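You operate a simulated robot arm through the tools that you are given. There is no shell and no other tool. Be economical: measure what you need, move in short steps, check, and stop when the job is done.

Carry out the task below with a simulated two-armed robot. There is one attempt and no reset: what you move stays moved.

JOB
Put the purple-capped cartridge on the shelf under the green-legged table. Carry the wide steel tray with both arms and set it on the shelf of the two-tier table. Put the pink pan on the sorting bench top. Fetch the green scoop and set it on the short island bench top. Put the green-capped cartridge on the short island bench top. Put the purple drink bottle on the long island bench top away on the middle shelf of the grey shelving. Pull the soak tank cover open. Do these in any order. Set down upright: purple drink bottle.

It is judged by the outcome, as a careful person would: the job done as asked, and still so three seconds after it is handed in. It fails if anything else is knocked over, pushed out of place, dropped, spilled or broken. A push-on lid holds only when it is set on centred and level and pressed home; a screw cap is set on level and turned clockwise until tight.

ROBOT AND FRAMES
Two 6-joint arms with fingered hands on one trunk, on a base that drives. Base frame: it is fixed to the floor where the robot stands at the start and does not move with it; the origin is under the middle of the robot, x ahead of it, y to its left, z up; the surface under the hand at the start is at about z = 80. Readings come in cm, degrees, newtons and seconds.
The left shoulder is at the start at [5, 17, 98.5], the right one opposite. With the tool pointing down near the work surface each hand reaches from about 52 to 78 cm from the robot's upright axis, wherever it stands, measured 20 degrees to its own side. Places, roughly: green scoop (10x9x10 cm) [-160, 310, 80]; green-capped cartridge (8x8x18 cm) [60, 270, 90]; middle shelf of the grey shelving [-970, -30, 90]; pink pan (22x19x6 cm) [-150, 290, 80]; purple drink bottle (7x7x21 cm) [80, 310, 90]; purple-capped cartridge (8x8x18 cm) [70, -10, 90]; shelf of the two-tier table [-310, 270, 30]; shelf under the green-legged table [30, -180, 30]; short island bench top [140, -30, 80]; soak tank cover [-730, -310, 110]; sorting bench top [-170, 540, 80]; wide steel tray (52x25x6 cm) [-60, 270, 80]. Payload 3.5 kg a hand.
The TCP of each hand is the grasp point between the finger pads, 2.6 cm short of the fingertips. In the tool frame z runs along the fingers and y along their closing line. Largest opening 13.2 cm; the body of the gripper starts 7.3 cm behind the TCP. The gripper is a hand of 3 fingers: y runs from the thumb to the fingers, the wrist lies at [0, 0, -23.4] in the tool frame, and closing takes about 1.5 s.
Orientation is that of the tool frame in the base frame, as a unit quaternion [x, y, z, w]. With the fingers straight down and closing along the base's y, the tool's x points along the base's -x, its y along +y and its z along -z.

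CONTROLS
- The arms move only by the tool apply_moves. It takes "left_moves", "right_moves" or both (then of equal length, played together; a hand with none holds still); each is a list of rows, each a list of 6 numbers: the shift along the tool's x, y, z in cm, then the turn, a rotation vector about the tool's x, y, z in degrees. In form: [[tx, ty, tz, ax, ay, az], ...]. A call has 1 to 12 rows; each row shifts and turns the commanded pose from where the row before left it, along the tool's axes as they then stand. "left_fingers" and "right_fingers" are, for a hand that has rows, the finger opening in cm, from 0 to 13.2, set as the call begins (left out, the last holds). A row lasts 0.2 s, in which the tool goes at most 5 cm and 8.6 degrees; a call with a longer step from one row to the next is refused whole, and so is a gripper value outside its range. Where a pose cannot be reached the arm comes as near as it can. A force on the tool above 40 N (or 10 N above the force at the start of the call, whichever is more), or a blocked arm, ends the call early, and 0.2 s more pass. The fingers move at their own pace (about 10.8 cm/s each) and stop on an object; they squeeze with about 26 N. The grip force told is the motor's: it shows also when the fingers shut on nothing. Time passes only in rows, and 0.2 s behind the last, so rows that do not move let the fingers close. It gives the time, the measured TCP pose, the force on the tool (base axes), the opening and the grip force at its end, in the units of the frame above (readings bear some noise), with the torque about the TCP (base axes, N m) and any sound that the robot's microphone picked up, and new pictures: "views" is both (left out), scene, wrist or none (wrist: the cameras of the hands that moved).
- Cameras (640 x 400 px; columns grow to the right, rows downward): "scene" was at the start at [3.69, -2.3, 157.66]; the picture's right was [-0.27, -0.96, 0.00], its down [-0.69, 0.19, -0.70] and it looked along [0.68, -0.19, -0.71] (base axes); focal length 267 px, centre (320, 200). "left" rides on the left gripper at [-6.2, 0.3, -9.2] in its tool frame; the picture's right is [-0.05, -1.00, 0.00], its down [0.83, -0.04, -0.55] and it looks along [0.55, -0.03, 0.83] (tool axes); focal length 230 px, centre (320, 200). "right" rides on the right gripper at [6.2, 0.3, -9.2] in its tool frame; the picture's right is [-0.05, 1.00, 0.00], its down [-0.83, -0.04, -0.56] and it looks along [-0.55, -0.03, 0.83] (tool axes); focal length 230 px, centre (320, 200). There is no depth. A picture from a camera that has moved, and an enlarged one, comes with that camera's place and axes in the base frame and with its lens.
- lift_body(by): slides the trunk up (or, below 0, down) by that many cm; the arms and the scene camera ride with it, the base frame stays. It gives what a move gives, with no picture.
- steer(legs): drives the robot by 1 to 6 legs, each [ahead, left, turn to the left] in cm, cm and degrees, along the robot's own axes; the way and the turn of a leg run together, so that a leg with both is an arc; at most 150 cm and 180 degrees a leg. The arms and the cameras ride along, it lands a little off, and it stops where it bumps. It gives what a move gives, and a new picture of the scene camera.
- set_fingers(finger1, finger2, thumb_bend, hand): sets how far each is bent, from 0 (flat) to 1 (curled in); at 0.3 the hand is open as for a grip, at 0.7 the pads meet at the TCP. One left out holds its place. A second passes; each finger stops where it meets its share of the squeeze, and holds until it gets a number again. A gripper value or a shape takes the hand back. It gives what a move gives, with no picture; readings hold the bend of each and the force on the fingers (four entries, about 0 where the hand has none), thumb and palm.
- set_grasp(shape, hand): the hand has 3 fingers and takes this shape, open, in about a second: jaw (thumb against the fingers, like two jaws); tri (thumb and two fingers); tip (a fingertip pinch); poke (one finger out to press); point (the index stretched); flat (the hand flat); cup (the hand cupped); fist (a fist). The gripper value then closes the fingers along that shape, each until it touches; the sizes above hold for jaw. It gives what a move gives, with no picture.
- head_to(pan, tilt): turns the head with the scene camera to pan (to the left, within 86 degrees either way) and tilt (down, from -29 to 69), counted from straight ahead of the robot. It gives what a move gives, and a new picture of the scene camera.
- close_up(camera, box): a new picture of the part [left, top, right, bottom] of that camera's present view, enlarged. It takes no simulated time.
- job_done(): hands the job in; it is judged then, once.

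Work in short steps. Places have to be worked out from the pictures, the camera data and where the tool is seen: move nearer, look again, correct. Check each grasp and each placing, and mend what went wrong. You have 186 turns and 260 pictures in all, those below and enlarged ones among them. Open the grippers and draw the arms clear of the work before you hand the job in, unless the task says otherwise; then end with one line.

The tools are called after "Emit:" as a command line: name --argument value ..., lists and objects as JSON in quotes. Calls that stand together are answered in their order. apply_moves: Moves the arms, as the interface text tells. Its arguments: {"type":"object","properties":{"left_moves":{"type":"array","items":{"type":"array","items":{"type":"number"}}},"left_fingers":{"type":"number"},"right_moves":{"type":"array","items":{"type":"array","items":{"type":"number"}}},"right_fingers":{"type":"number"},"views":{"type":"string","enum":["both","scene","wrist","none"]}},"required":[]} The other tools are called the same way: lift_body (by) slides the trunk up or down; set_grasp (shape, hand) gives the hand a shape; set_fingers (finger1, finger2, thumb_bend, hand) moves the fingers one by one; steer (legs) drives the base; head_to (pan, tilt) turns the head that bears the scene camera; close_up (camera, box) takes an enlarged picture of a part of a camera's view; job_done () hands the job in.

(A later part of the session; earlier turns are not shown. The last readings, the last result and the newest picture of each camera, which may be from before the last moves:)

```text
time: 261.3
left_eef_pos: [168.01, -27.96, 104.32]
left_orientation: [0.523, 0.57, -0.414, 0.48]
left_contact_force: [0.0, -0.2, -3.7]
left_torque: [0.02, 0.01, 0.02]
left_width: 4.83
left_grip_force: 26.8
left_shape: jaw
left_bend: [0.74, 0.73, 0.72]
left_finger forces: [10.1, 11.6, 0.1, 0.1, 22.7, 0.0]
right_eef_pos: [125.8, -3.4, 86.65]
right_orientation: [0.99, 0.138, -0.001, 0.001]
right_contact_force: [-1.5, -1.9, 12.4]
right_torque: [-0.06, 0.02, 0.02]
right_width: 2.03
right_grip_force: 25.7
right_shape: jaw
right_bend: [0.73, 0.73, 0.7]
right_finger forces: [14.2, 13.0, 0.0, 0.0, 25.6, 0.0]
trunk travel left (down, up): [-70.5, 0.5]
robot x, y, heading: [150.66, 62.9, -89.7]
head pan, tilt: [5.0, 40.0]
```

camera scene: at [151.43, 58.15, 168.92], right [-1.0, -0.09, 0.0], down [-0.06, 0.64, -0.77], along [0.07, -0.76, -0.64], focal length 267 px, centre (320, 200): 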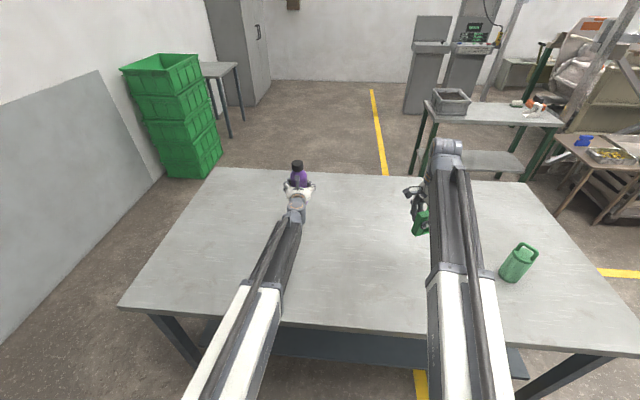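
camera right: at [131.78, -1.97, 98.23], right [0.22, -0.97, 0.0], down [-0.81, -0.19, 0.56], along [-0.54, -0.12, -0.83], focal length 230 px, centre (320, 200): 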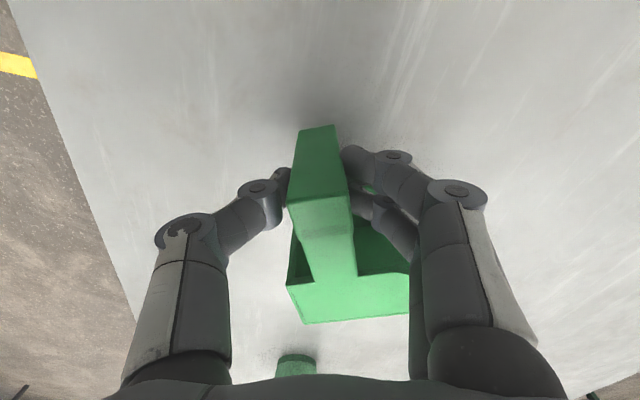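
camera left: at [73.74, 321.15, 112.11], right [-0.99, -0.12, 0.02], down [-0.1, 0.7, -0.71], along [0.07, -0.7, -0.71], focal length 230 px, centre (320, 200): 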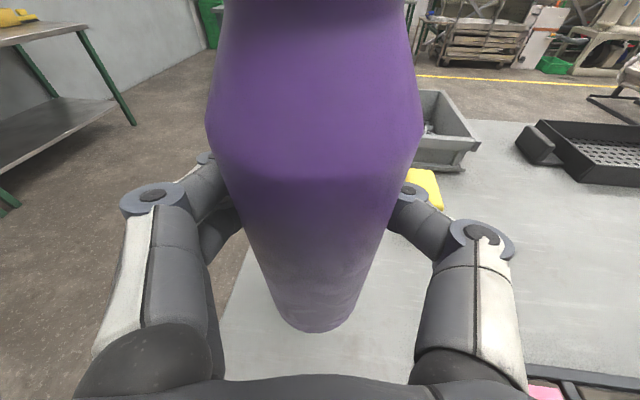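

Contact at the expected height. Open to 6 cm, then rise.

Emit:
apply_moves --right_moves '[[0, 0, 0, 0, 0, 0], [0, 0, 0, 0, 0, 0], [0, 0, 0, 0, 0, 0], [0, 0, -3, 0, 0, 0], [0, 0, -4, 0, 0, 0], [0, 0, -4.5, 0, 0, 0], [0, 0, -4.5, 0, 0, 0], [0, 0, -4.5, 0, 0, 0], [0, 0, -4.5, 0, 0, 0]]' --right_fingers 6 --views "wrist"

```text
time: 263.3
left_eef_pos: [167.99, -27.99, 104.27]
left_orientation: [0.524, 0.569, -0.414, 0.48]
left_contact_force: [0.1, 0.7, -4.7]
left_torque: [-0.01, 0.02, 0.01]
left_width: 4.83
left_grip_force: 25.9
left_shape: jaw
left_bend: [0.74, 0.73, 0.72]
left_finger forces: [10.1, 11.8, 0.1, 0.0, 22.7, 0.0]
right_eef_pos: [125.91, -3.49, 111.57]
right_orientation: [0.99, 0.139, 0.0, 0.001]
right_contact_force: [0.6, -0.4, -0.4]
right_torque: [-0.02, 0.04, -0.03]
right_width: 5.97
right_grip_force: 0.1
right_shape: jaw
right_bend: [0.73, 0.73, 0.7]
right_finger forces: [0.0, 0.1, 0.0, 0.0, 0.0, 0.1]
trunk travel left (down, up): [-70.5, 0.5]
robot x, y, heading: [150.73, 62.49, -89.9]
head pan, tilt: [5.0, 40.0]
camera right: at [131.87, -2.0, 120.88], right [0.22, -0.97, 0.0], down [-0.81, -0.19, 0.56], along [-0.54, -0.12, -0.83], focal length 230 px, centre (320, 200)
```

right: 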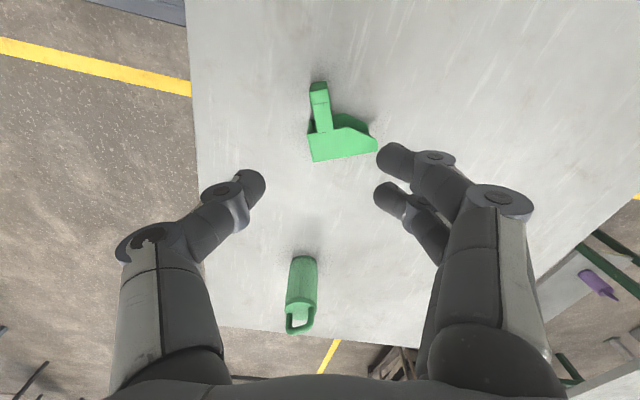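

Scoop placed upright beside the cartridge. Now carry the bottle toward the grey shelving: around the bench end into the aisle along y≈-65.

Emit:
steer --legs '[[-38, 0, 0], [0, 0, -90], [140, 0, 0], [52, 0, 0], [0, 140, 0], [0, 28, 0]]'

Emit:
head_to --pan 0 --tilt 22

```text
time: 287.0
left_eef_pos: [-128.79, -91.69, 104.32]
left_orientation: [0.773, 0.036, -0.631, 0.049]
left_contact_force: [0.2, -0.3, -3.8]
left_torque: [0.01, 0.03, -0.04]
left_width: 4.69
left_grip_force: 25.7
left_shape: jaw
left_bend: [0.74, 0.73, 0.72]
left_finger forces: [9.4, 10.7, 0.1, 0.1, 21.8, 0.0]
right_eef_pos: [-104.66, -49.36, 111.49]
right_orientation: [0.802, -0.598, -0.001, 0.0]
right_contact_force: [0.0, 0.3, 0.2]
right_torque: [0.0, 0.0, -0.03]
right_width: 5.95
right_grip_force: 0.0
right_shape: jaw
right_bend: [0.73, 0.73, 0.7]
right_finger forces: [0.0, 0.0, 0.0, 0.0, 0.0, 0.0]
trunk travel left (down, up): [-70.5, 0.5]
robot x, y, heading: [-37.77, -73.47, -179.0]
head pan, tilt: [5.0, 40.0]
camera scene: at [-42.69, -74.59, 168.93], right [-0.1, 0.99, 0.0], down [0.64, 0.07, -0.77], along [-0.76, -0.08, -0.64], focal length 267 px, centre (320, 200)
```

scene: 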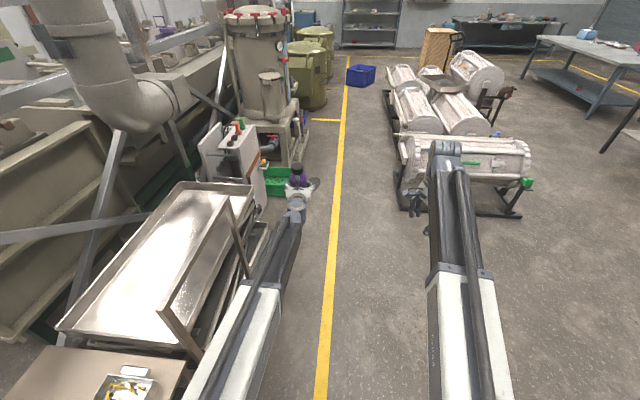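

```text
time: 287.8
left_eef_pos: [-128.7, -91.55, 104.17]
left_orientation: [0.773, 0.036, -0.632, 0.049]
left_contact_force: [-0.4, 0.7, -4.3]
left_torque: [0.03, 0.0, 0.03]
left_width: 4.71
left_grip_force: 26.1
left_shape: jaw
left_bend: [0.74, 0.73, 0.72]
left_finger forces: [9.3, 10.6, 0.0, 0.0, 21.9, 0.0]
right_eef_pos: [-104.71, -49.07, 111.6]
right_orientation: [0.801, -0.598, 0.0, 0.0]
right_contact_force: [1.0, -0.1, 0.2]
right_torque: [-0.02, 0.0, -0.01]
right_width: 5.94
right_grip_force: 0.1
right_shape: jaw
right_bend: [0.73, 0.73, 0.7]
right_finger forces: [0.1, 0.0, 0.1, 0.0, 0.1, 0.0]
trunk travel left (down, up): [-70.5, 0.5]
robot x, y, heading: [-37.87, -73.28, -178.9]
head pan, tilt: [0.0, 22.0]
camera scene: at [-43.51, -73.75, 171.74], right [-0.02, 1.0, 0.0], down [0.38, 0.01, -0.93], along [-0.93, -0.01, -0.38], focal length 267 px, centre (320, 200)
```

scene: 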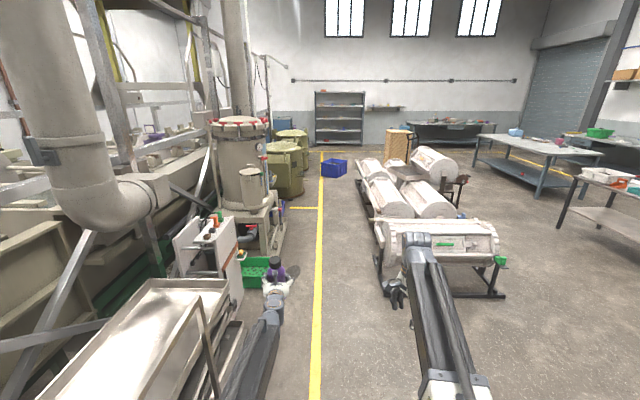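

The aisle along y≈-65 is clear until a blue bin at x≈-610. Drive to about x=-555 and look again.

Emit:
steer --legs '[[0, -9, -1.1], [140, 0, 0], [140, 0, 0], [140, 0, 0], [95, 0, 0]]'

```text
time: 313.3
left_eef_pos: [-646.28, -70.51, 104.25]
left_orientation: [0.773, 0.023, -0.632, 0.038]
left_contact_force: [-0.3, -0.2, -4.1]
left_torque: [0.01, 0.04, 0.01]
left_width: 4.25
left_grip_force: 26.1
left_shape: jaw
left_bend: [0.76, 0.74, 0.74]
left_finger forces: [9.9, 10.0, 0.0, 0.0, 18.0, 0.0]
right_eef_pos: [-620.95, -28.97, 111.55]
right_orientation: [0.791, -0.612, 0.0, 0.0]
right_contact_force: [0.1, 0.2, 0.6]
right_torque: [-0.04, 0.01, 0.01]
right_width: 5.96
right_grip_force: 0.0
right_shape: jaw
right_bend: [0.73, 0.73, 0.7]
right_finger forces: [0.0, 0.0, 0.0, 0.0, 0.0, 0.0]
trunk travel left (down, up): [-70.5, 0.5]
robot x, y, heading: [-554.73, -55.36, 178.8]
head pan, tilt: [0.0, 22.0]
camera scene: at [-560.52, -55.61, 171.74], right [0.02, 1.0, 0.0], down [0.38, -0.01, -0.93], along [-0.93, 0.02, -0.38], focal length 267 px, centre (320, 200)
```

scene: 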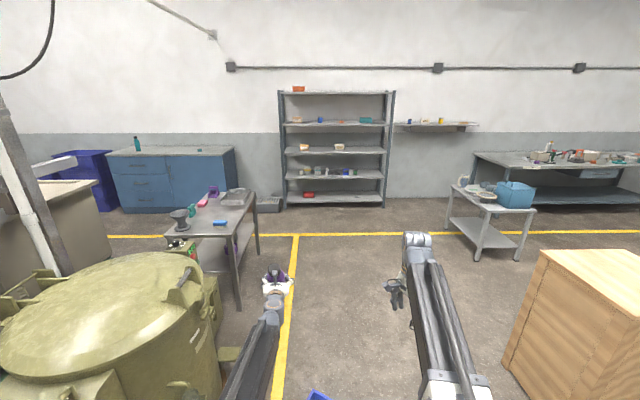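

The grip width has decreased from 4.85 to 4.25, so the bottle may be shifting. Check with the wrist camera.

Emit:
close_up --camera "left" --box '[0, 0, 640, 400]'

Emit:
close_up --camera "scene" --box '[230, 250, 330, 312]'

Emit:
close_up --camera "scene" --box '[260, 75, 420, 215]'

```text
1.00 times, centred on (320, 200) of left (not enlarged: the box is as wide or as high as the picture)
camera zoom: at [-638.6, -69.99, 112.05], right [-0.09, 1.0, 0.02], down [0.7, 0.08, -0.71], along [-0.7, -0.05, -0.71], focal length 230 px, centre (320, 200)
```

zoom: 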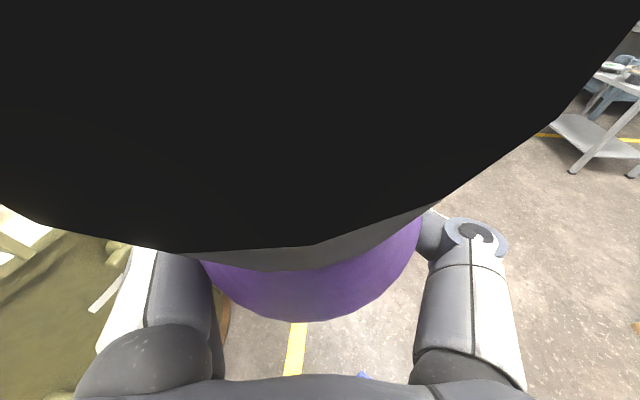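

```text
6.40 times, centred on (280, 281) of scene
camera zoom: at [-560.52, -55.61, 171.74], right [0.02, 1.0, 0.0], down [0.38, -0.01, -0.93], along [-0.93, 0.02, -0.38], focal length 1708 px, centre (576, -318)
```

zoom: 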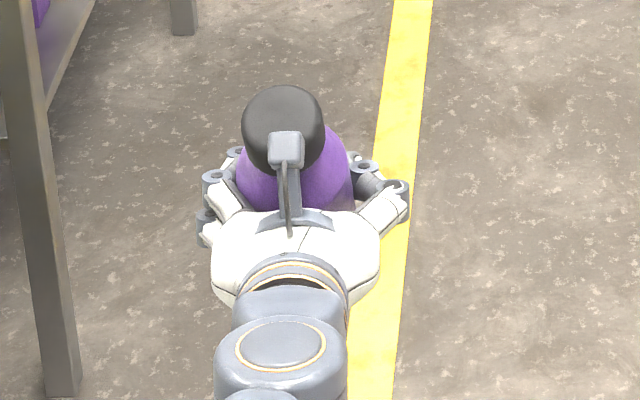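

```text
2.86 times, centred on (340, 145) of scene
camera zoom: at [-560.52, -55.61, 171.74], right [0.02, 1.0, 0.0], down [0.38, -0.01, -0.93], along [-0.93, 0.02, -0.38], focal length 763 px, centre (263, 357)
```

zoom: 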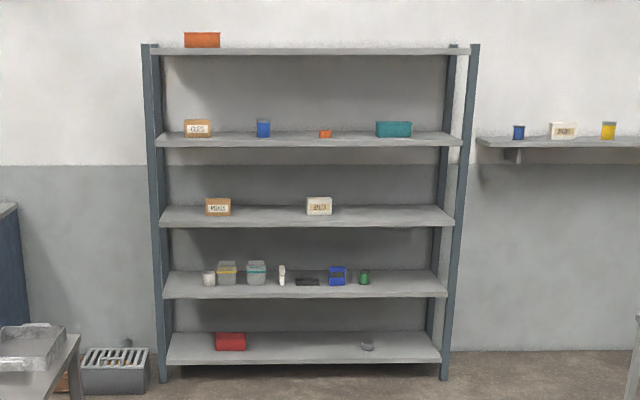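

The bottle has pitched back against the palm (about 35–40°). I can undo that by tilting the hand down at placement. First look down at the blue bin and side obstacles before strafing right.

Emit:
head_to --pan 25 --tilt 60

Emit:
head_to --pan -50 --tilt 50

```text
time: 314.3
left_eef_pos: [-646.28, -70.38, 104.25]
left_orientation: [0.773, 0.022, -0.633, 0.037]
left_contact_force: [-0.3, -0.2, -4.6]
left_torque: [-0.02, 0.03, -0.01]
left_width: 4.22
left_grip_force: 25.8
left_shape: jaw
left_bend: [0.76, 0.74, 0.74]
left_finger forces: [9.9, 9.9, 0.0, 0.0, 18.1, 0.0]
right_eef_pos: [-620.74, -29.11, 111.58]
right_orientation: [0.791, -0.612, 0.0, 0.0]
right_contact_force: [0.0, 0.2, -0.1]
right_torque: [0.01, -0.02, 0.02]
right_width: 5.95
right_grip_force: 0.0
right_shape: jaw
right_bend: [0.73, 0.73, 0.7]
right_finger forces: [0.0, 0.0, 0.1, 0.1, 0.0, 0.0]
trunk travel left (down, up): [-70.5, 0.5]
robot x, y, heading: [-554.89, -55.58, 178.8]
head pan, tilt: [25.0, 60.0]
camera scene: at [-557.29, -58.49, 166.26], right [-0.41, 0.91, 0.0], down [0.79, 0.35, -0.5], along [-0.46, -0.2, -0.87], focal length 267 px, centre (320, 200)
```

scene: 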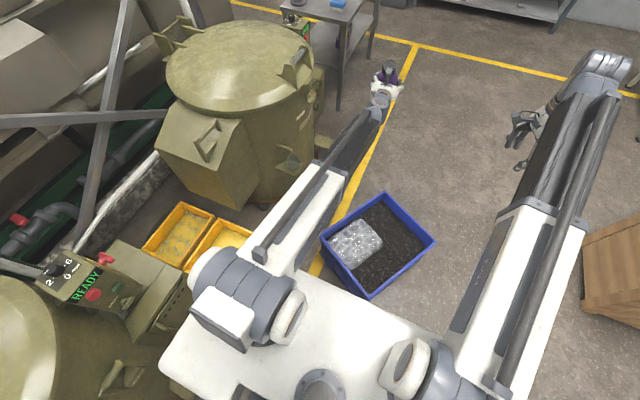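

```text
time: 315.8
left_eef_pos: [-646.32, -70.49, 104.32]
left_orientation: [0.774, 0.022, -0.632, 0.038]
left_contact_force: [0.8, -0.4, -4.6]
left_torque: [0.01, 0.04, 0.03]
left_width: 4.22
left_grip_force: 26.3
left_shape: jaw
left_bend: [0.76, 0.74, 0.74]
left_finger forces: [9.8, 9.9, 0.0, 0.0, 18.1, 0.0]
right_eef_pos: [-620.71, -29.03, 111.49]
right_orientation: [0.791, -0.612, 0.0, -0.001]
right_contact_force: [-1.0, -0.5, -0.2]
right_torque: [0.01, 0.0, -0.01]
right_width: 5.95
right_grip_force: 0.1
right_shape: jaw
right_bend: [0.73, 0.73, 0.7]
right_finger forces: [0.0, 0.1, 0.1, 0.0, 0.1, 0.0]
trunk travel left (down, up): [-70.5, 0.5]
robot x, y, heading: [-554.83, -55.47, 179.0]
head pan, tilt: [-50.0, 50.0]
camera scene: at [-556.04, -49.8, 167.51], right [0.78, 0.63, 0.0], down [0.48, -0.6, -0.64], along [-0.4, 0.5, -0.77], focal length 267 px, centre (320, 200)
```

scene: 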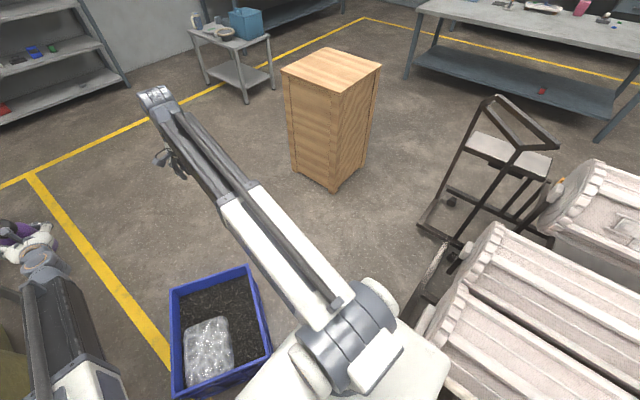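

The blue bin and rollers leave too narrow a gap. I'll take the safe route: back out along the aisle, cross to y≈160 north of the rollers, and drive west there.

Emit:
steer --legs '[[-20, 8, 1.2], [-140, 0, 0], [-140, 0, 0], [-140, 0, 0], [-60, 0, 0], [0, -130, 0]]'

Emit:
head_to --pan 0 --tilt 25

```text
time: 346.5
left_eef_pos: [-140.01, 50.68, 104.32]
left_orientation: [0.773, 0.023, -0.632, 0.039]
left_contact_force: [-0.8, 0.7, -5.0]
left_torque: [0.01, 0.02, -0.01]
left_width: 4.17
left_grip_force: 25.7
left_shape: jaw
left_bend: [0.76, 0.74, 0.74]
left_finger forces: [10.4, 9.8, 0.0, 0.0, 18.0, 0.1]
right_eef_pos: [-114.46, 92.16, 111.47]
right_orientation: [0.791, -0.612, 0.0, 0.0]
right_contact_force: [-0.3, 0.1, 0.3]
right_torque: [-0.03, -0.03, 0.02]
right_width: 5.93
right_grip_force: 0.0
right_shape: jaw
right_bend: [0.73, 0.73, 0.7]
right_finger forces: [0.1, 0.0, 0.0, 0.0, 0.0, 0.0]
trunk travel left (down, up): [-70.5, 0.5]
robot x, y, heading: [-48.77, 65.76, 179.0]
head pan, tilt: [-50.0, 50.0]
camera scene: at [-49.63, 71.47, 167.51], right [0.78, 0.63, 0.0], down [0.48, -0.6, -0.64], along [-0.4, 0.5, -0.77], focal length 267 px, centre (320, 200)
```

scene: 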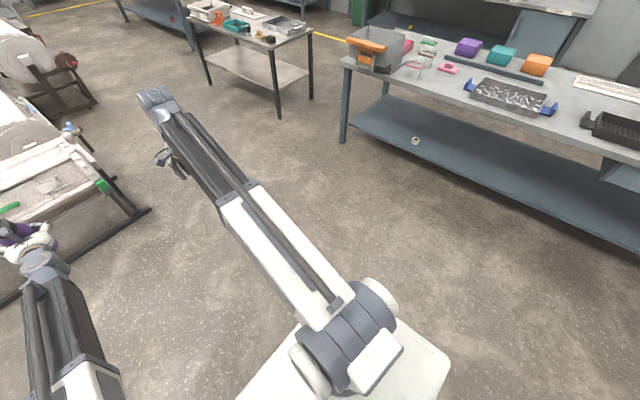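

```text
time: 347.7
left_eef_pos: [-139.86, 50.73, 104.22]
left_orientation: [0.773, 0.023, -0.633, 0.038]
left_contact_force: [0.5, 0.0, -4.1]
left_torque: [0.0, 0.0, -0.04]
left_width: 4.18
left_grip_force: 26.1
left_shape: jaw
left_bend: [0.76, 0.74, 0.74]
left_finger forces: [10.2, 9.8, 0.1, 0.0, 17.9, 0.0]
right_eef_pos: [-114.45, 92.25, 111.46]
right_orientation: [0.791, -0.612, 0.0, 0.001]
right_contact_force: [-0.5, 0.4, 0.0]
right_torque: [-0.01, 0.02, 0.0]
right_width: 5.93
right_grip_force: 0.0
right_shape: jaw
right_bend: [0.73, 0.73, 0.7]
right_finger forces: [0.0, 0.1, 0.0, 0.1, 0.0, 0.0]
trunk travel left (down, up): [-70.5, 0.5]
robot x, y, heading: [-48.91, 65.59, 179.0]
head pan, tilt: [0.0, 25.0]
camera scene: at [-54.0, 65.63, 171.26], right [0.02, 1.0, 0.0], down [0.42, -0.01, -0.91], along [-0.91, 0.02, -0.42], focal length 267 px, centre (320, 200)
```

scene: 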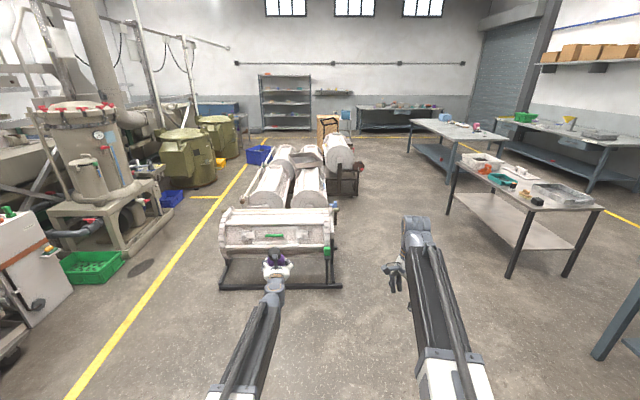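

Corridor between rollers (y<85) and two-tier table (y>249) is clear. Continue: strafe to y≈178 and drive west to x≈-700.

Emit:
steer --legs '[[0, -112, 1], [140, 0, 0], [140, 0, 0], [140, 0, 0], [140, 0, 0], [88, 0, 0]]'

```text
time: 383.9
left_eef_pos: [-782.58, 135.48, 104.21]
left_orientation: [0.773, 0.05, -0.629, 0.06]
left_contact_force: [-0.4, -1.1, -4.1]
left_torque: [-0.02, 0.04, -0.02]
left_width: 4.15
left_grip_force: 25.4
left_shape: jaw
left_bend: [0.76, 0.74, 0.74]
left_finger forces: [10.7, 9.8, 0.0, 0.0, 18.0, 0.0]
right_eef_pos: [-760.12, 178.67, 111.48]
right_orientation: [0.812, -0.584, 0.0, -0.001]
right_contact_force: [-0.3, 1.3, -0.3]
right_torque: [-0.02, 0.0, -0.01]
right_width: 5.96
right_grip_force: 0.2
right_shape: jaw
right_bend: [0.73, 0.73, 0.7]
right_finger forces: [0.0, 0.1, 0.1, 0.1, 0.0, 0.0]
trunk travel left (down, up): [-70.5, 0.5]
robot x, y, heading: [-692.53, 156.61, -177.0]
head pan, tilt: [0.0, 25.0]
camera scene: at [-698.02, 156.41, 171.26], right [-0.05, 1.0, 0.0], down [0.42, 0.02, -0.91], along [-0.9, -0.05, -0.42], focal length 267 px, centre (320, 200)
```

scene: 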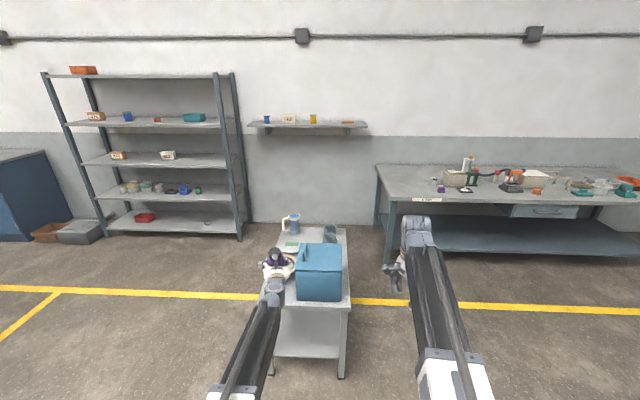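

The cart is right ahead. I'll give it room: shift right, back off slightly, turn left, strafe west, then drive down to y≈34 and face the shelving.

Emit:
steer --legs '[[-6, -16, 0], [0, 0, 87], [0, -46, 0], [137, 0, 0], [0, 0, -90]]'

```text
time: 401.7
left_eef_pos: [-832.9, 28.66, 104.28]
left_orientation: [0.774, -0.006, -0.633, 0.014]
left_contact_force: [-0.2, 0.3, -4.1]
left_torque: [0.04, 0.01, -0.01]
left_width: 4.07
left_grip_force: 26.0
left_shape: jaw
left_bend: [0.76, 0.74, 0.74]
left_finger forces: [9.5, 9.4, 0.0, 0.0, 17.0, 0.0]
right_eef_pos: [-804.46, 68.25, 111.62]
right_orientation: [0.768, -0.64, 0.001, 0.001]
right_contact_force: [-0.5, 0.2, 0.4]
right_torque: [-0.02, -0.02, 0.0]
right_width: 5.96
right_grip_force: 0.1
right_shape: jaw
right_bend: [0.73, 0.73, 0.7]
right_finger forces: [0.1, 0.1, 0.1, 0.0, 0.0, 0.1]
trunk travel left (down, up): [-70.5, 0.5]
robot x, y, heading: [-740.48, 36.82, 175.1]
head pan, tilt: [0.0, 25.0]
camera scene: at [-746.12, 37.41, 171.26], right [0.09, 1.0, 0.0], down [0.42, -0.04, -0.91], along [-0.9, 0.08, -0.42], focal length 267 px, centre (320, 200)
```

scene: 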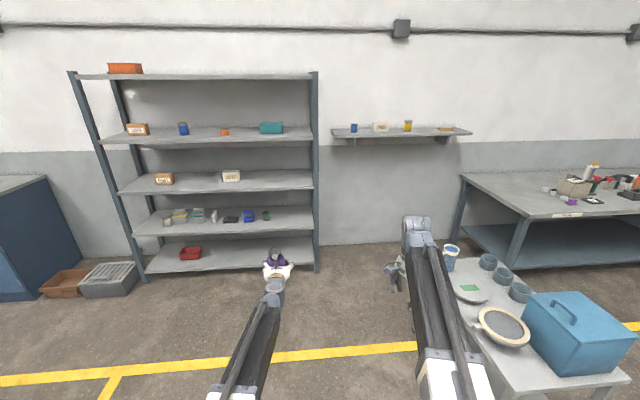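

Near the shelving. First I'll fix the heading, then tilt the hand down about 40° so the bottle comes upright, and check.

Emit:
steer --legs '[[15, 0, 4.9]]'

Emit:
apply_moves --left_moves '[[-1, 0, -3, 0, 8, 0], [-1, 0, -3, 0, 8, 0], [-1, 0, -2, 0, 8, 0], [0, 0, 0, 0, 8, 0], [0, 0, 0, 0, 8, 0], [0, 0, 0, 0, 0, 0]]' --views "both"

Emit:
close_up --camera "scene" --box '[230, 230, 350, 305]'

```text
time: 403.0
left_eef_pos: [-846.9, 21.34, 104.07]
left_orientation: [0.773, 0.029, -0.632, 0.043]
left_contact_force: [-0.2, 0.6, -3.9]
left_torque: [0.02, 0.08, 0.02]
left_width: 4.06
left_grip_force: 26.2
left_shape: jaw
left_bend: [0.76, 0.74, 0.74]
left_finger forces: [9.5, 9.5, 0.0, 0.0, 17.0, 0.0]
right_eef_pos: [-822.11, 63.31, 111.46]
right_orientation: [0.796, -0.605, 0.001, 0.001]
right_contact_force: [-0.6, 0.5, 0.2]
right_torque: [0.01, -0.02, -0.05]
right_width: 5.93
right_grip_force: 0.1
right_shape: jaw
right_bend: [0.73, 0.73, 0.7]
right_finger forces: [0.0, 0.0, 0.0, 0.1, 0.0, 0.0]
trunk travel left (down, up): [-70.5, 0.5]
robot x, y, heading: [-755.65, 37.89, 179.9]
head pan, tilt: [0.0, 25.0]
camera scene: at [-761.36, 37.6, 171.25], right [0.0, 1.0, 0.0], down [0.42, 0.0, -0.91], along [-0.91, 0.0, -0.42], focal length 267 px, centre (320, 200)
```

scene: 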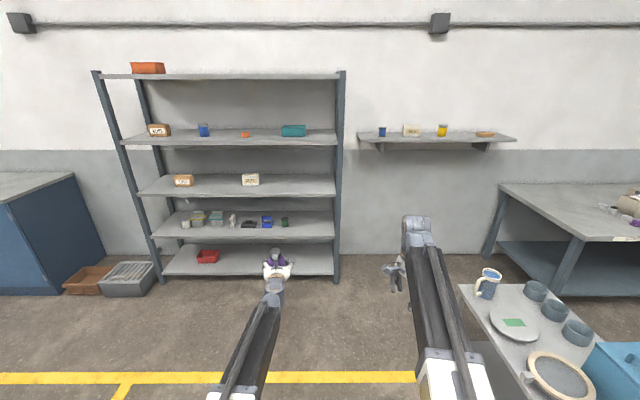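

```text
time: 404.4
left_eef_pos: [-840.53, 26.48, 107.9]
left_orientation: [0.939, 0.051, -0.336, 0.059]
left_contact_force: [-0.1, -0.3, -4.0]
left_torque: [-0.01, 0.08, 0.02]
left_width: 3.89
left_grip_force: 25.9
left_shape: jaw
left_bend: [0.77, 0.74, 0.75]
left_finger forces: [10.2, 9.2, 0.0, 0.0, 17.8, 0.0]
left hand out of reach, approached as far as the arm can: row 1, 3, 4, 5
right_eef_pos: [-821.94, 63.21, 111.57]
right_orientation: [0.796, -0.605, 0.0, 0.0]
right_contact_force: [-0.5, -0.7, 0.5]
right_torque: [0.02, 0.04, -0.02]
right_width: 5.93
right_grip_force: 0.0
right_shape: jaw
right_bend: [0.73, 0.73, 0.7]
right_finger forces: [0.0, 0.1, 0.0, 0.0, 0.0, 0.0]
trunk travel left (down, up): [-70.5, 0.5]
robot x, y, heading: [-755.79, 37.96, 179.8]
head pan, tilt: [0.0, 25.0]
camera scene: at [-761.17, 37.62, 171.26], right [0.0, 1.0, 0.0], down [0.42, 0.0, -0.91], along [-0.91, 0.0, -0.42], focal length 267 px, centre (320, 200)
camera left: at [-839.52, 27.07, 118.95], right [-0.18, 0.98, -0.04], down [0.98, 0.17, -0.11], along [-0.1, -0.06, -0.99], focal length 230 px, centre (320, 200)
```

scene: 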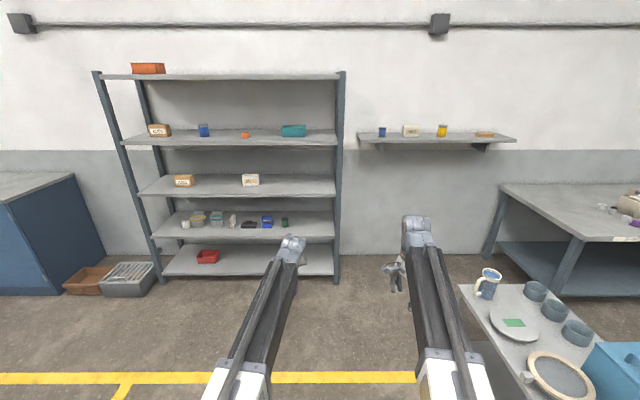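
left: 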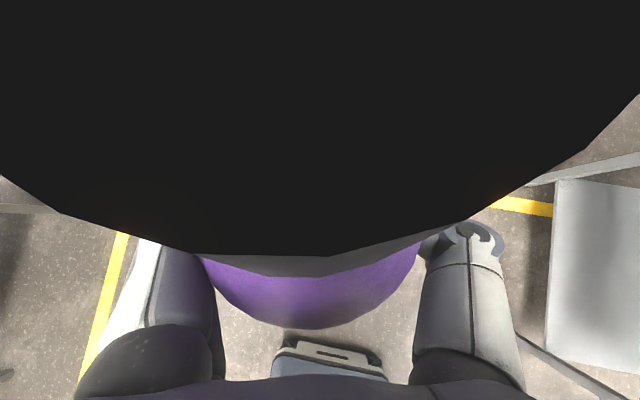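

```text
5.33 times, centred on (290, 268) of scene
camera zoom: at [-761.17, 37.62, 171.26], right [0.0, 1.0, 0.0], down [0.42, 0.0, -0.91], along [-0.91, 0.0, -0.42], focal length 1423 px, centre (480, -160)
```

zoom: 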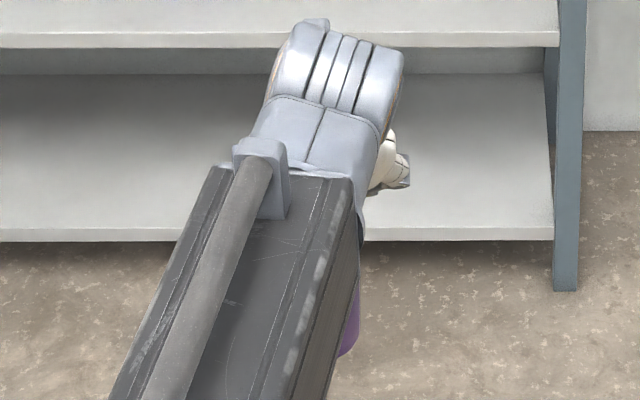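

The bottle now appears within a few degrees of upright (cap directly above the TCP). I'll tuck the right hand back, lower the trunk 4 cm, and approach the middle shelf partway.

Emit:
apply_moves --right_moves '[[1.07, -3.87, 0, 0, 0, 0], [1.07, -3.87, 0, 0, 0, 0], [1.07, -3.87, 0, 0, 0, 0]]' --views "none"

Emit:
lift_body --by -4

Emit:
steer --legs '[[92, 7, 0]]'

Emit:
head_to --pan 15 --tilt 45

```text
time: 405.2
left_eef_pos: [-840.59, 26.42, 108.05]
left_orientation: [0.938, 0.052, -0.337, 0.059]
left_contact_force: [-0.9, 0.0, -4.2]
left_torque: [-0.02, 0.12, -0.01]
left_width: 3.87
left_grip_force: 26.1
left_shape: jaw
left_bend: [0.77, 0.74, 0.75]
left_finger forces: [10.2, 9.2, 0.1, 0.0, 17.7, 0.0]
right_eef_pos: [-809.69, 63.19, 111.6]
right_orientation: [0.796, -0.605, 0.0, 0.0]
right_contact_force: [-0.7, -0.5, 0.8]
right_torque: [0.01, 0.07, 0.03]
right_width: 5.97
right_grip_force: 0.0
right_shape: jaw
right_bend: [0.73, 0.73, 0.7]
right_finger forces: [0.0, 0.0, 0.0, 0.0, 0.0, 0.0]
trunk travel left (down, up): [-70.5, 0.5]
robot x, y, heading: [-755.76, 38.03, 179.9]
head pan, tilt: [0.0, 25.0]
```

```text
time: 406.1
left_eef_pos: [-840.57, 26.5, 103.97]
left_orientation: [0.938, 0.051, -0.337, 0.059]
left_contact_force: [0.1, 0.1, -4.5]
left_torque: [0.0, 0.09, -0.04]
left_width: 3.88
left_grip_force: 25.9
left_shape: jaw
left_bend: [0.77, 0.74, 0.75]
left_finger forces: [10.3, 9.1, 0.0, 0.0, 17.7, 0.1]
right_eef_pos: [-809.81, 63.28, 107.64]
right_orientation: [0.795, -0.606, 0.0, 0.0]
right_contact_force: [-0.1, 0.5, -0.9]
right_torque: [-0.03, 0.01, 0.01]
right_width: 5.96
right_grip_force: 0.1
right_shape: jaw
right_bend: [0.73, 0.73, 0.7]
right_finger forces: [0.0, 0.1, 0.1, 0.0, 0.0, 0.1]
trunk travel left (down, up): [-66.5, 4.5]
robot x, y, heading: [-755.89, 38.02, 180.1]
head pan, tilt: [0.0, 25.0]
```

```text
time: 410.9
left_eef_pos: [-931.93, 18.05, 103.97]
left_orientation: [0.937, 0.058, -0.338, 0.062]
left_contact_force: [-0.6, 0.1, -3.9]
left_torque: [-0.02, 0.09, 0.01]
left_width: 3.87
left_grip_force: 25.6
left_shape: jaw
left_bend: [0.77, 0.74, 0.75]
left_finger forces: [10.2, 9.1, 0.0, 0.1, 17.6, 0.1]
right_eef_pos: [-901.78, 55.12, 107.64]
right_orientation: [0.8, -0.6, 0.0, 0.0]
right_contact_force: [0.0, -0.8, 0.2]
right_torque: [-0.02, -0.04, -0.01]
right_width: 5.95
right_grip_force: 0.1
right_shape: jaw
right_bend: [0.73, 0.73, 0.7]
right_finger forces: [0.0, 0.0, 0.1, 0.0, 0.0, 0.0]
trunk travel left (down, up): [-66.5, 4.5]
robot x, y, heading: [-847.06, 30.47, -179.4]
head pan, tilt: [0.0, 25.0]
camera scene: at [-852.76, 30.21, 167.26], right [-0.01, 1.0, 0.0], down [0.42, 0.0, -0.91], along [-0.91, -0.01, -0.42], focal length 267 px, centre (320, 200)
```

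scene: 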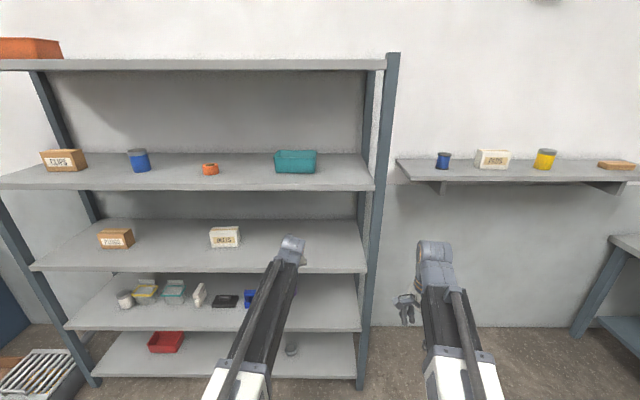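

```text
time: 411.7
left_eef_pos: [-931.96, 18.0, 103.96]
left_orientation: [0.938, 0.058, -0.336, 0.061]
left_contact_force: [0.8, -1.0, -4.5]
left_torque: [-0.01, 0.09, -0.01]
left_width: 3.88
left_grip_force: 25.6
left_shape: jaw
left_bend: [0.77, 0.74, 0.75]
left_finger forces: [10.1, 9.0, 0.0, 0.1, 17.6, 0.0]
right_eef_pos: [-901.67, 55.14, 107.61]
right_orientation: [0.799, -0.601, 0.0, 0.0]
right_contact_force: [1.0, -0.8, 0.2]
right_torque: [0.01, 0.01, 0.0]
right_width: 5.97
right_grip_force: 0.1
right_shape: jaw
right_bend: [0.73, 0.73, 0.7]
right_finger forces: [0.0, 0.0, 0.0, 0.1, 0.0, 0.0]
trunk travel left (down, up): [-66.5, 4.5]
robot x, y, heading: [-847.21, 30.53, -179.5]
head pan, tilt: [15.0, 45.0]
camera scene: at [-851.33, 28.12, 164.21], right [-0.27, 0.96, 0.0], down [0.68, 0.19, -0.71], along [-0.68, -0.19, -0.71], focal length 267 px, centre (320, 200)
```

scene: 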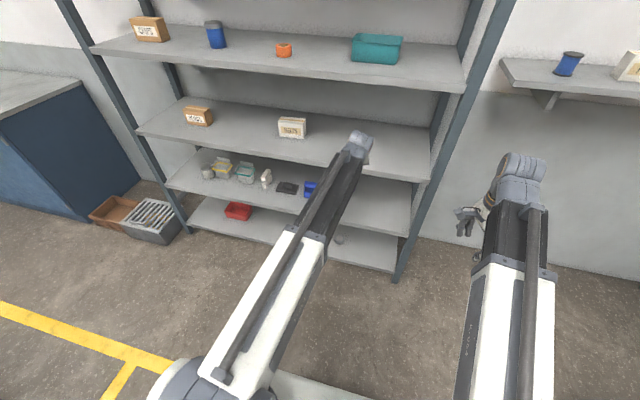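

Clear to go in: the second shelf's underside is about z 125, and the wrist will stay outside the front edge. Drive 28 cm ahead.

Emit:
steer --legs '[[28, 0, 0]]'

Emit:
close_up --camera "scene" --box '[250, 60, 450, 185]'

Emit:
close_up --camera "right" --box '[0, 0, 640, 400]'

Emit:
close_up --camera "left" --box '[0, 0, 640, 400]'

```text
time: 413.6
left_eef_pos: [-959.48, 17.33, 103.93]
left_orientation: [0.938, 0.059, -0.336, 0.062]
left_contact_force: [0.0, 0.9, -3.5]
left_torque: [0.01, 0.09, 0.0]
left_width: 3.88
left_grip_force: 26.2
left_shape: jaw
left_bend: [0.77, 0.74, 0.75]
left_finger forces: [10.2, 9.1, 0.1, 0.0, 17.6, 0.0]
right_eef_pos: [-929.4, 54.6, 107.7]
right_orientation: [0.801, -0.599, 0.001, 0.0]
right_contact_force: [-1.3, 0.3, 1.0]
right_torque: [0.0, 0.0, 0.0]
right_width: 5.96
right_grip_force: 0.0
right_shape: jaw
right_bend: [0.73, 0.73, 0.7]
right_finger forces: [0.0, 0.0, 0.1, 0.0, 0.0, 0.0]
trunk travel left (down, up): [-66.5, 4.5]
robot x, y, heading: [-874.84, 30.09, -179.3]
head pan, tilt: [15.0, 45.0]
camera scene: at [-878.97, 27.75, 164.2], right [-0.27, 0.96, 0.0], down [0.68, 0.19, -0.71], along [-0.68, -0.19, -0.71], focal length 267 px, centre (320, 200)
```

scene: 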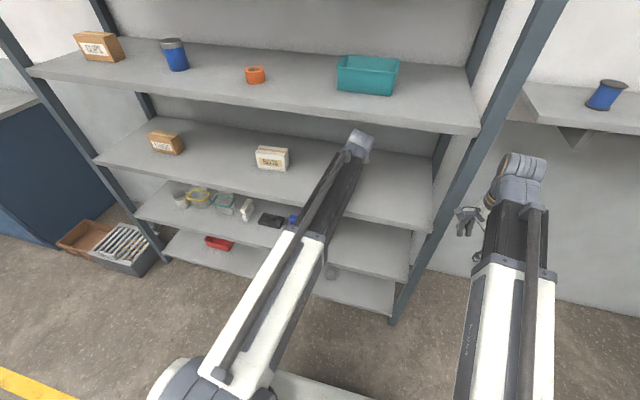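

```text
3.20 times, centred on (350, 122) of scene
camera zoom: at [-878.97, 27.75, 164.2], right [-0.27, 0.96, 0.0], down [0.68, 0.19, -0.71], along [-0.68, -0.19, -0.71], focal length 854 px, centre (224, 448)
```

zoom: 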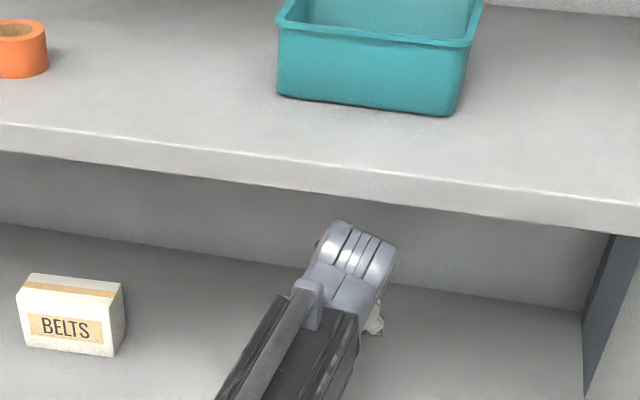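

```text
1.00 times, centred on (320, 200) of right (not enlarged: the box is as wide or as high as the picture)
camera zoom: at [-927.98, 48.72, 116.94], right [-0.97, -0.23, 0.0], down [-0.19, 0.81, 0.56], along [-0.13, 0.54, -0.83], focal length 230 px, centre (320, 200)
```

zoom: 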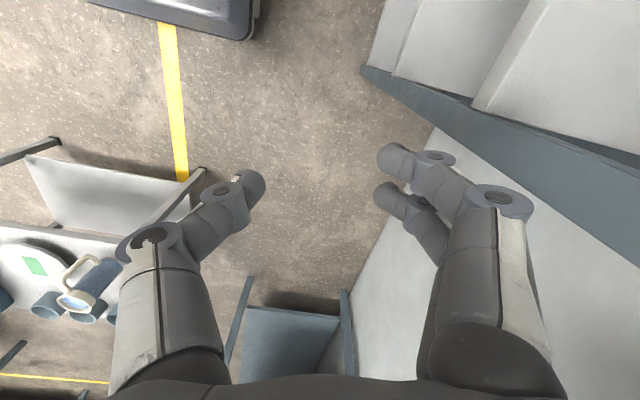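

```text
1.00 times, centred on (320, 200) of left (not enlarged: the box is as wide or as high as the picture)
camera zoom: at [-958.49, 18.0, 114.86], right [-0.19, 0.98, -0.04], down [0.98, 0.19, -0.11], along [-0.1, -0.06, -0.99], focal length 230 px, centre (320, 200)
```

zoom: 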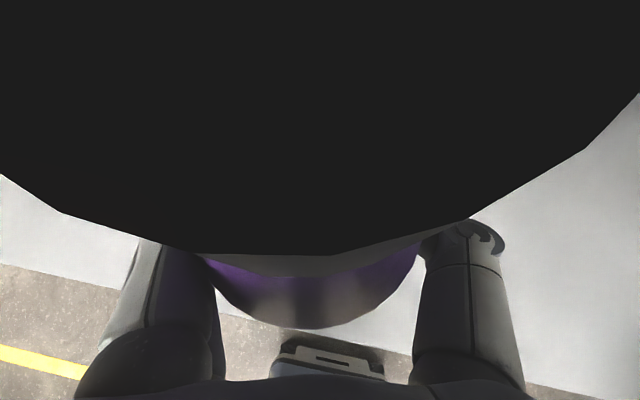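

Inside the shelf with free space around. Lower in small steps until contact.

Emit:
apply_moves --left_moves '[[0.32, -0.04, 0.385, 0, 0, 0], [0.32, -0.04, 0.385, 0, 0, 0], [0.32, -0.04, 0.385, 0, 0, 0], [0.32, -0.04, 0.385, 0, 0, 0], [0.32, -0.04, 0.385, 0, 0, 0], [0.32, -0.04, 0.385, 0, 0, 0], [0, 0, 0, 0, 0, 0]]' --views "none"

```text
time: 415.2
left_eef_pos: [-959.53, 17.43, 100.99]
left_orientation: [0.938, 0.06, -0.337, 0.063]
left_contact_force: [0.2, -0.9, -3.9]
left_torque: [-0.01, 0.12, 0.0]
left_width: 3.9
left_grip_force: 26.2
left_shape: jaw
left_bend: [0.77, 0.74, 0.75]
left_finger forces: [10.3, 9.0, 0.0, 0.1, 17.6, 0.0]
right_eef_pos: [-929.43, 54.59, 107.71]
right_orientation: [0.801, -0.599, 0.0, 0.0]
right_contact_force: [-0.6, 0.2, -0.3]
right_torque: [-0.02, -0.02, 0.02]
right_width: 5.99
right_grip_force: 0.0
right_shape: jaw
right_bend: [0.73, 0.73, 0.7]
right_finger forces: [0.1, 0.0, 0.0, 0.1, 0.0, 0.2]
trunk travel left (down, up): [-66.5, 4.5]
robot x, y, heading: [-874.9, 30.42, -179.3]
head pan, tilt: [15.0, 45.0]
```

No contact yet; continue.

Emit:
apply_moves --left_moves '[[0.26, -0.03, 0.31, 0, 0, 0], [0.26, -0.03, 0.31, 0, 0, 0], [0.26, -0.03, 0.31, 0, 0, 0], [0.26, -0.03, 0.31, 0, 0, 0], [0, 0, 0, 0, 0, 0]]' --views "none"

```text
time: 416.2
left_eef_pos: [-959.82, 17.5, 100.5]
left_orientation: [0.934, 0.058, -0.347, 0.06]
left_contact_force: [-2.7, 1.0, 13.1]
left_torque: [0.06, 0.02, -0.04]
left_width: 3.85
left_grip_force: 26.1
left_shape: jaw
left_bend: [0.77, 0.74, 0.76]
left_finger forces: [10.6, 7.9, 0.1, 0.0, 16.8, 0.1]
right_eef_pos: [-929.27, 54.84, 107.74]
right_orientation: [0.801, -0.599, 0.0, 0.0]
right_contact_force: [-0.1, -0.2, -0.4]
right_torque: [0.01, 0.0, -0.03]
right_width: 5.97
right_grip_force: 0.1
right_shape: jaw
right_bend: [0.73, 0.73, 0.7]
right_finger forces: [0.1, 0.0, 0.0, 0.1, 0.0, 0.0]
trunk travel left (down, up): [-66.5, 4.5]
robot x, y, heading: [-874.75, 30.08, -179.3]
head pan, tilt: [15.0, 45.0]
stopped in row 4 (left hand): the force on the tool passed its limit at 43 N (the readings are from after the stop); the commanded pose is now the measured one
```

Contact made at TCP z≈100.5. I'll loosen the grip slightly (5.5 cm) so the bottle settles on its base, and look.

Emit:
apply_moves --left_moves '[[0, 0, 0, 0, 0, 0], [0, 0, 0, 0, 0, 0], [0, 0, 0, 0, 0, 0]]' --left_fingers 5.2 --views "wrist"

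```text
time: 417.0
left_eef_pos: [-959.67, 17.36, 100.15]
left_orientation: [0.936, 0.058, -0.343, 0.061]
left_contact_force: [0.0, 0.4, -0.4]
left_torque: [0.04, 0.02, 0.01]
left_width: 5.16
left_grip_force: 0.1
left_shape: jaw
left_bend: [0.73, 0.73, 0.7]
left_finger forces: [0.0, 0.0, 0.0, 0.0, 0.0, 0.1]
right_eef_pos: [-929.27, 54.67, 107.7]
right_orientation: [0.8, -0.6, 0.001, -0.001]
right_contact_force: [-0.6, -0.8, 0.4]
right_torque: [-0.01, 0.0, -0.01]
right_width: 5.97
right_grip_force: 0.2
right_shape: jaw
right_bend: [0.73, 0.73, 0.7]
right_finger forces: [0.1, 0.0, 0.0, 0.0, 0.0, 0.1]
trunk travel left (down, up): [-66.5, 4.5]
robot x, y, heading: [-874.97, 29.83, -179.0]
head pan, tilt: [15.0, 45.0]
camera left: at [-958.48, 17.99, 111.1], right [-0.19, 0.98, -0.04], down [0.98, 0.18, -0.12], along [-0.11, -0.06, -0.99], focal length 230 px, centre (320, 200)
```

left: 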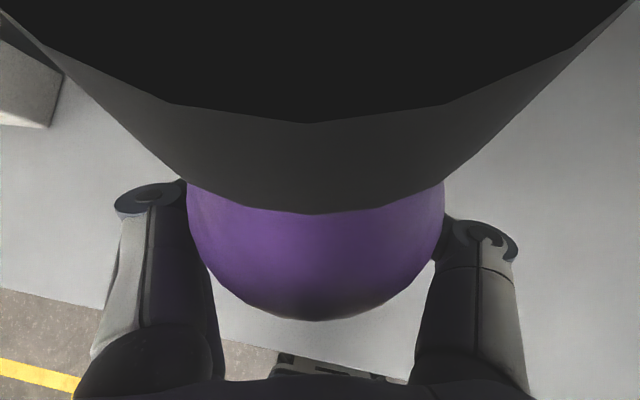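

Let me see whether it's settled, with a moment's wait.

Emit:
apply_moves --left_moves '[[0, 0, 0, 0, 0, 0], [0, 0, 0, 0, 0, 0], [0, 0, 0, 0, 0, 0]]' --views "wrist"

Emit:
head_to --pan -10 --tilt 40

Emit:
close_up --camera "scene" --box '[150, 60, 390, 210]'

```text
time: 417.8
left_eef_pos: [-959.71, 17.28, 100.17]
left_orientation: [0.935, 0.058, -0.344, 0.061]
left_contact_force: [-0.3, 0.5, -1.0]
left_torque: [-0.01, 0.0, 0.0]
left_width: 5.15
left_grip_force: 0.1
left_shape: jaw
left_bend: [0.73, 0.74, 0.7]
left_finger forces: [0.1, 0.1, 0.1, 0.0, 0.0, 0.0]
right_eef_pos: [-929.33, 54.7, 107.7]
right_orientation: [0.801, -0.599, 0.0, 0.0]
right_contact_force: [0.9, -0.4, 1.5]
right_torque: [0.0, -0.02, 0.01]
right_width: 5.96
right_grip_force: 0.0
right_shape: jaw
right_bend: [0.73, 0.73, 0.7]
right_finger forces: [0.0, 0.0, 0.0, 0.0, 0.0, 0.0]
trunk travel left (down, up): [-66.5, 4.5]
robot x, y, heading: [-874.78, 29.9, -179.1]
head pan, tilt: [15.0, 45.0]
camera left: at [-958.48, 18.0, 111.19], right [-0.19, 0.98, -0.04], down [0.98, 0.18, -0.12], along [-0.11, -0.06, -0.99], focal length 230 px, centre (320, 200)
```

left: 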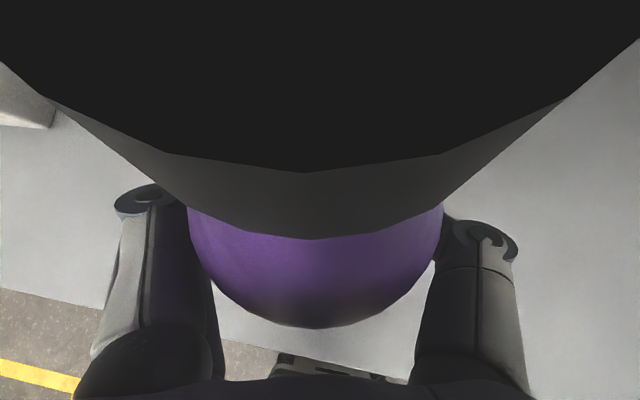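

```text
time: 418.7
left_eef_pos: [-959.73, 17.5, 100.32]
left_orientation: [0.936, 0.058, -0.342, 0.061]
left_contact_force: [1.1, -1.0, 0.3]
left_torque: [0.0, -0.01, -0.01]
left_width: 5.15
left_grip_force: 0.1
left_shape: jaw
left_bend: [0.73, 0.73, 0.7]
left_finger forces: [0.0, 0.0, 0.0, 0.0, 0.0, 0.1]
right_eef_pos: [-929.44, 54.54, 107.7]
right_orientation: [0.801, -0.599, 0.0, 0.001]
right_contact_force: [-0.3, -0.3, -0.2]
right_torque: [0.02, 0.04, 0.01]
right_width: 5.93
right_grip_force: 0.1
right_shape: jaw
right_bend: [0.73, 0.73, 0.7]
right_finger forces: [0.0, 0.1, 0.0, 0.0, 0.1, 0.1]
trunk travel left (down, up): [-66.5, 4.5]
robot x, y, heading: [-875.25, 29.9, -179.1]
head pan, tilt: [-10.0, 40.0]
camera scene: at [-879.38, 31.33, 164.93], right [0.16, 0.99, 0.0], down [0.63, -0.1, -0.77], along [-0.76, 0.12, -0.64], focal length 267 px, centre (320, 200)
```

scene: 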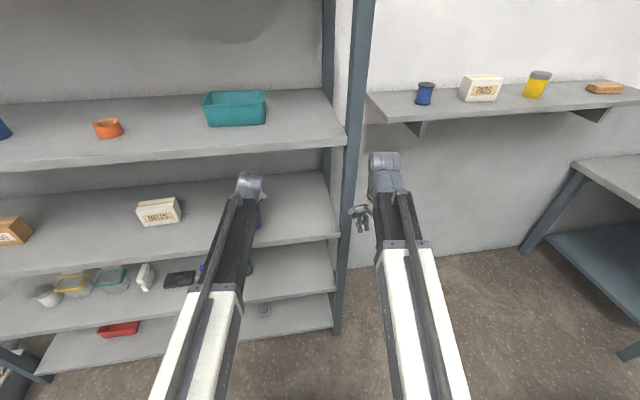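

```text
2.67 times, centred on (270, 135) of scene
camera zoom: at [-879.38, 31.33, 164.93], right [0.16, 0.99, 0.0], down [0.63, -0.1, -0.77], along [-0.76, 0.12, -0.64], focal length 712 px, centre (453, 373)
```

zoom: 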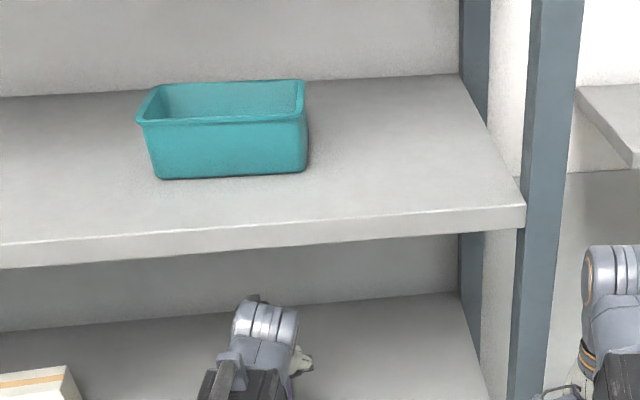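

It rocked slightly between frames, so it's standing on its base on its own. One more look after settling.

Emit:
apply_moves --left_moves '[[0, 0, 0, 0, 0, 0], [0, 0, 0, 0, 0, 0], [0, 0, 0, 0, 0, 0], [0, 0, 0, 0, 0, 0]]' --left_fingers 7 --views "wrist"

```text
time: 419.7
left_eef_pos: [-959.6, 17.47, 100.2]
left_orientation: [0.935, 0.058, -0.344, 0.061]
left_contact_force: [-0.3, -0.2, -0.1]
left_torque: [-0.01, 0.0, 0.0]
left_width: 6.9
left_grip_force: 0.0
left_shape: jaw
left_bend: [0.72, 0.72, 0.7]
left_finger forces: [0.1, 0.0, 0.0, 0.0, 0.0, 0.1]
right_eef_pos: [-929.24, 54.57, 107.57]
right_orientation: [0.801, -0.599, 0.001, 0.0]
right_contact_force: [-0.3, 0.8, -0.2]
right_torque: [0.0, 0.0, 0.02]
right_width: 5.98
right_grip_force: 0.0
right_shape: jaw
right_bend: [0.73, 0.73, 0.7]
right_finger forces: [0.0, 0.0, 0.0, 0.0, 0.1, 0.0]
trunk travel left (down, up): [-66.5, 4.5]
robot x, y, heading: [-874.78, 30.17, -179.1]
head pan, tilt: [-10.0, 40.0]
camera left: at [-958.47, 18.0, 111.18], right [-0.19, 0.98, -0.04], down [0.98, 0.18, -0.12], along [-0.11, -0.06, -0.99], focal length 230 px, centre (320, 200)
```

left: 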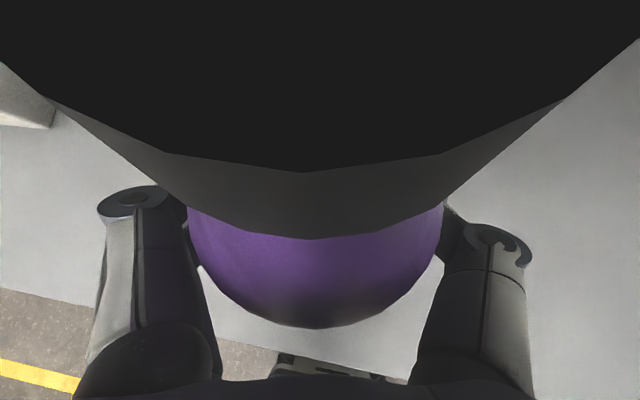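

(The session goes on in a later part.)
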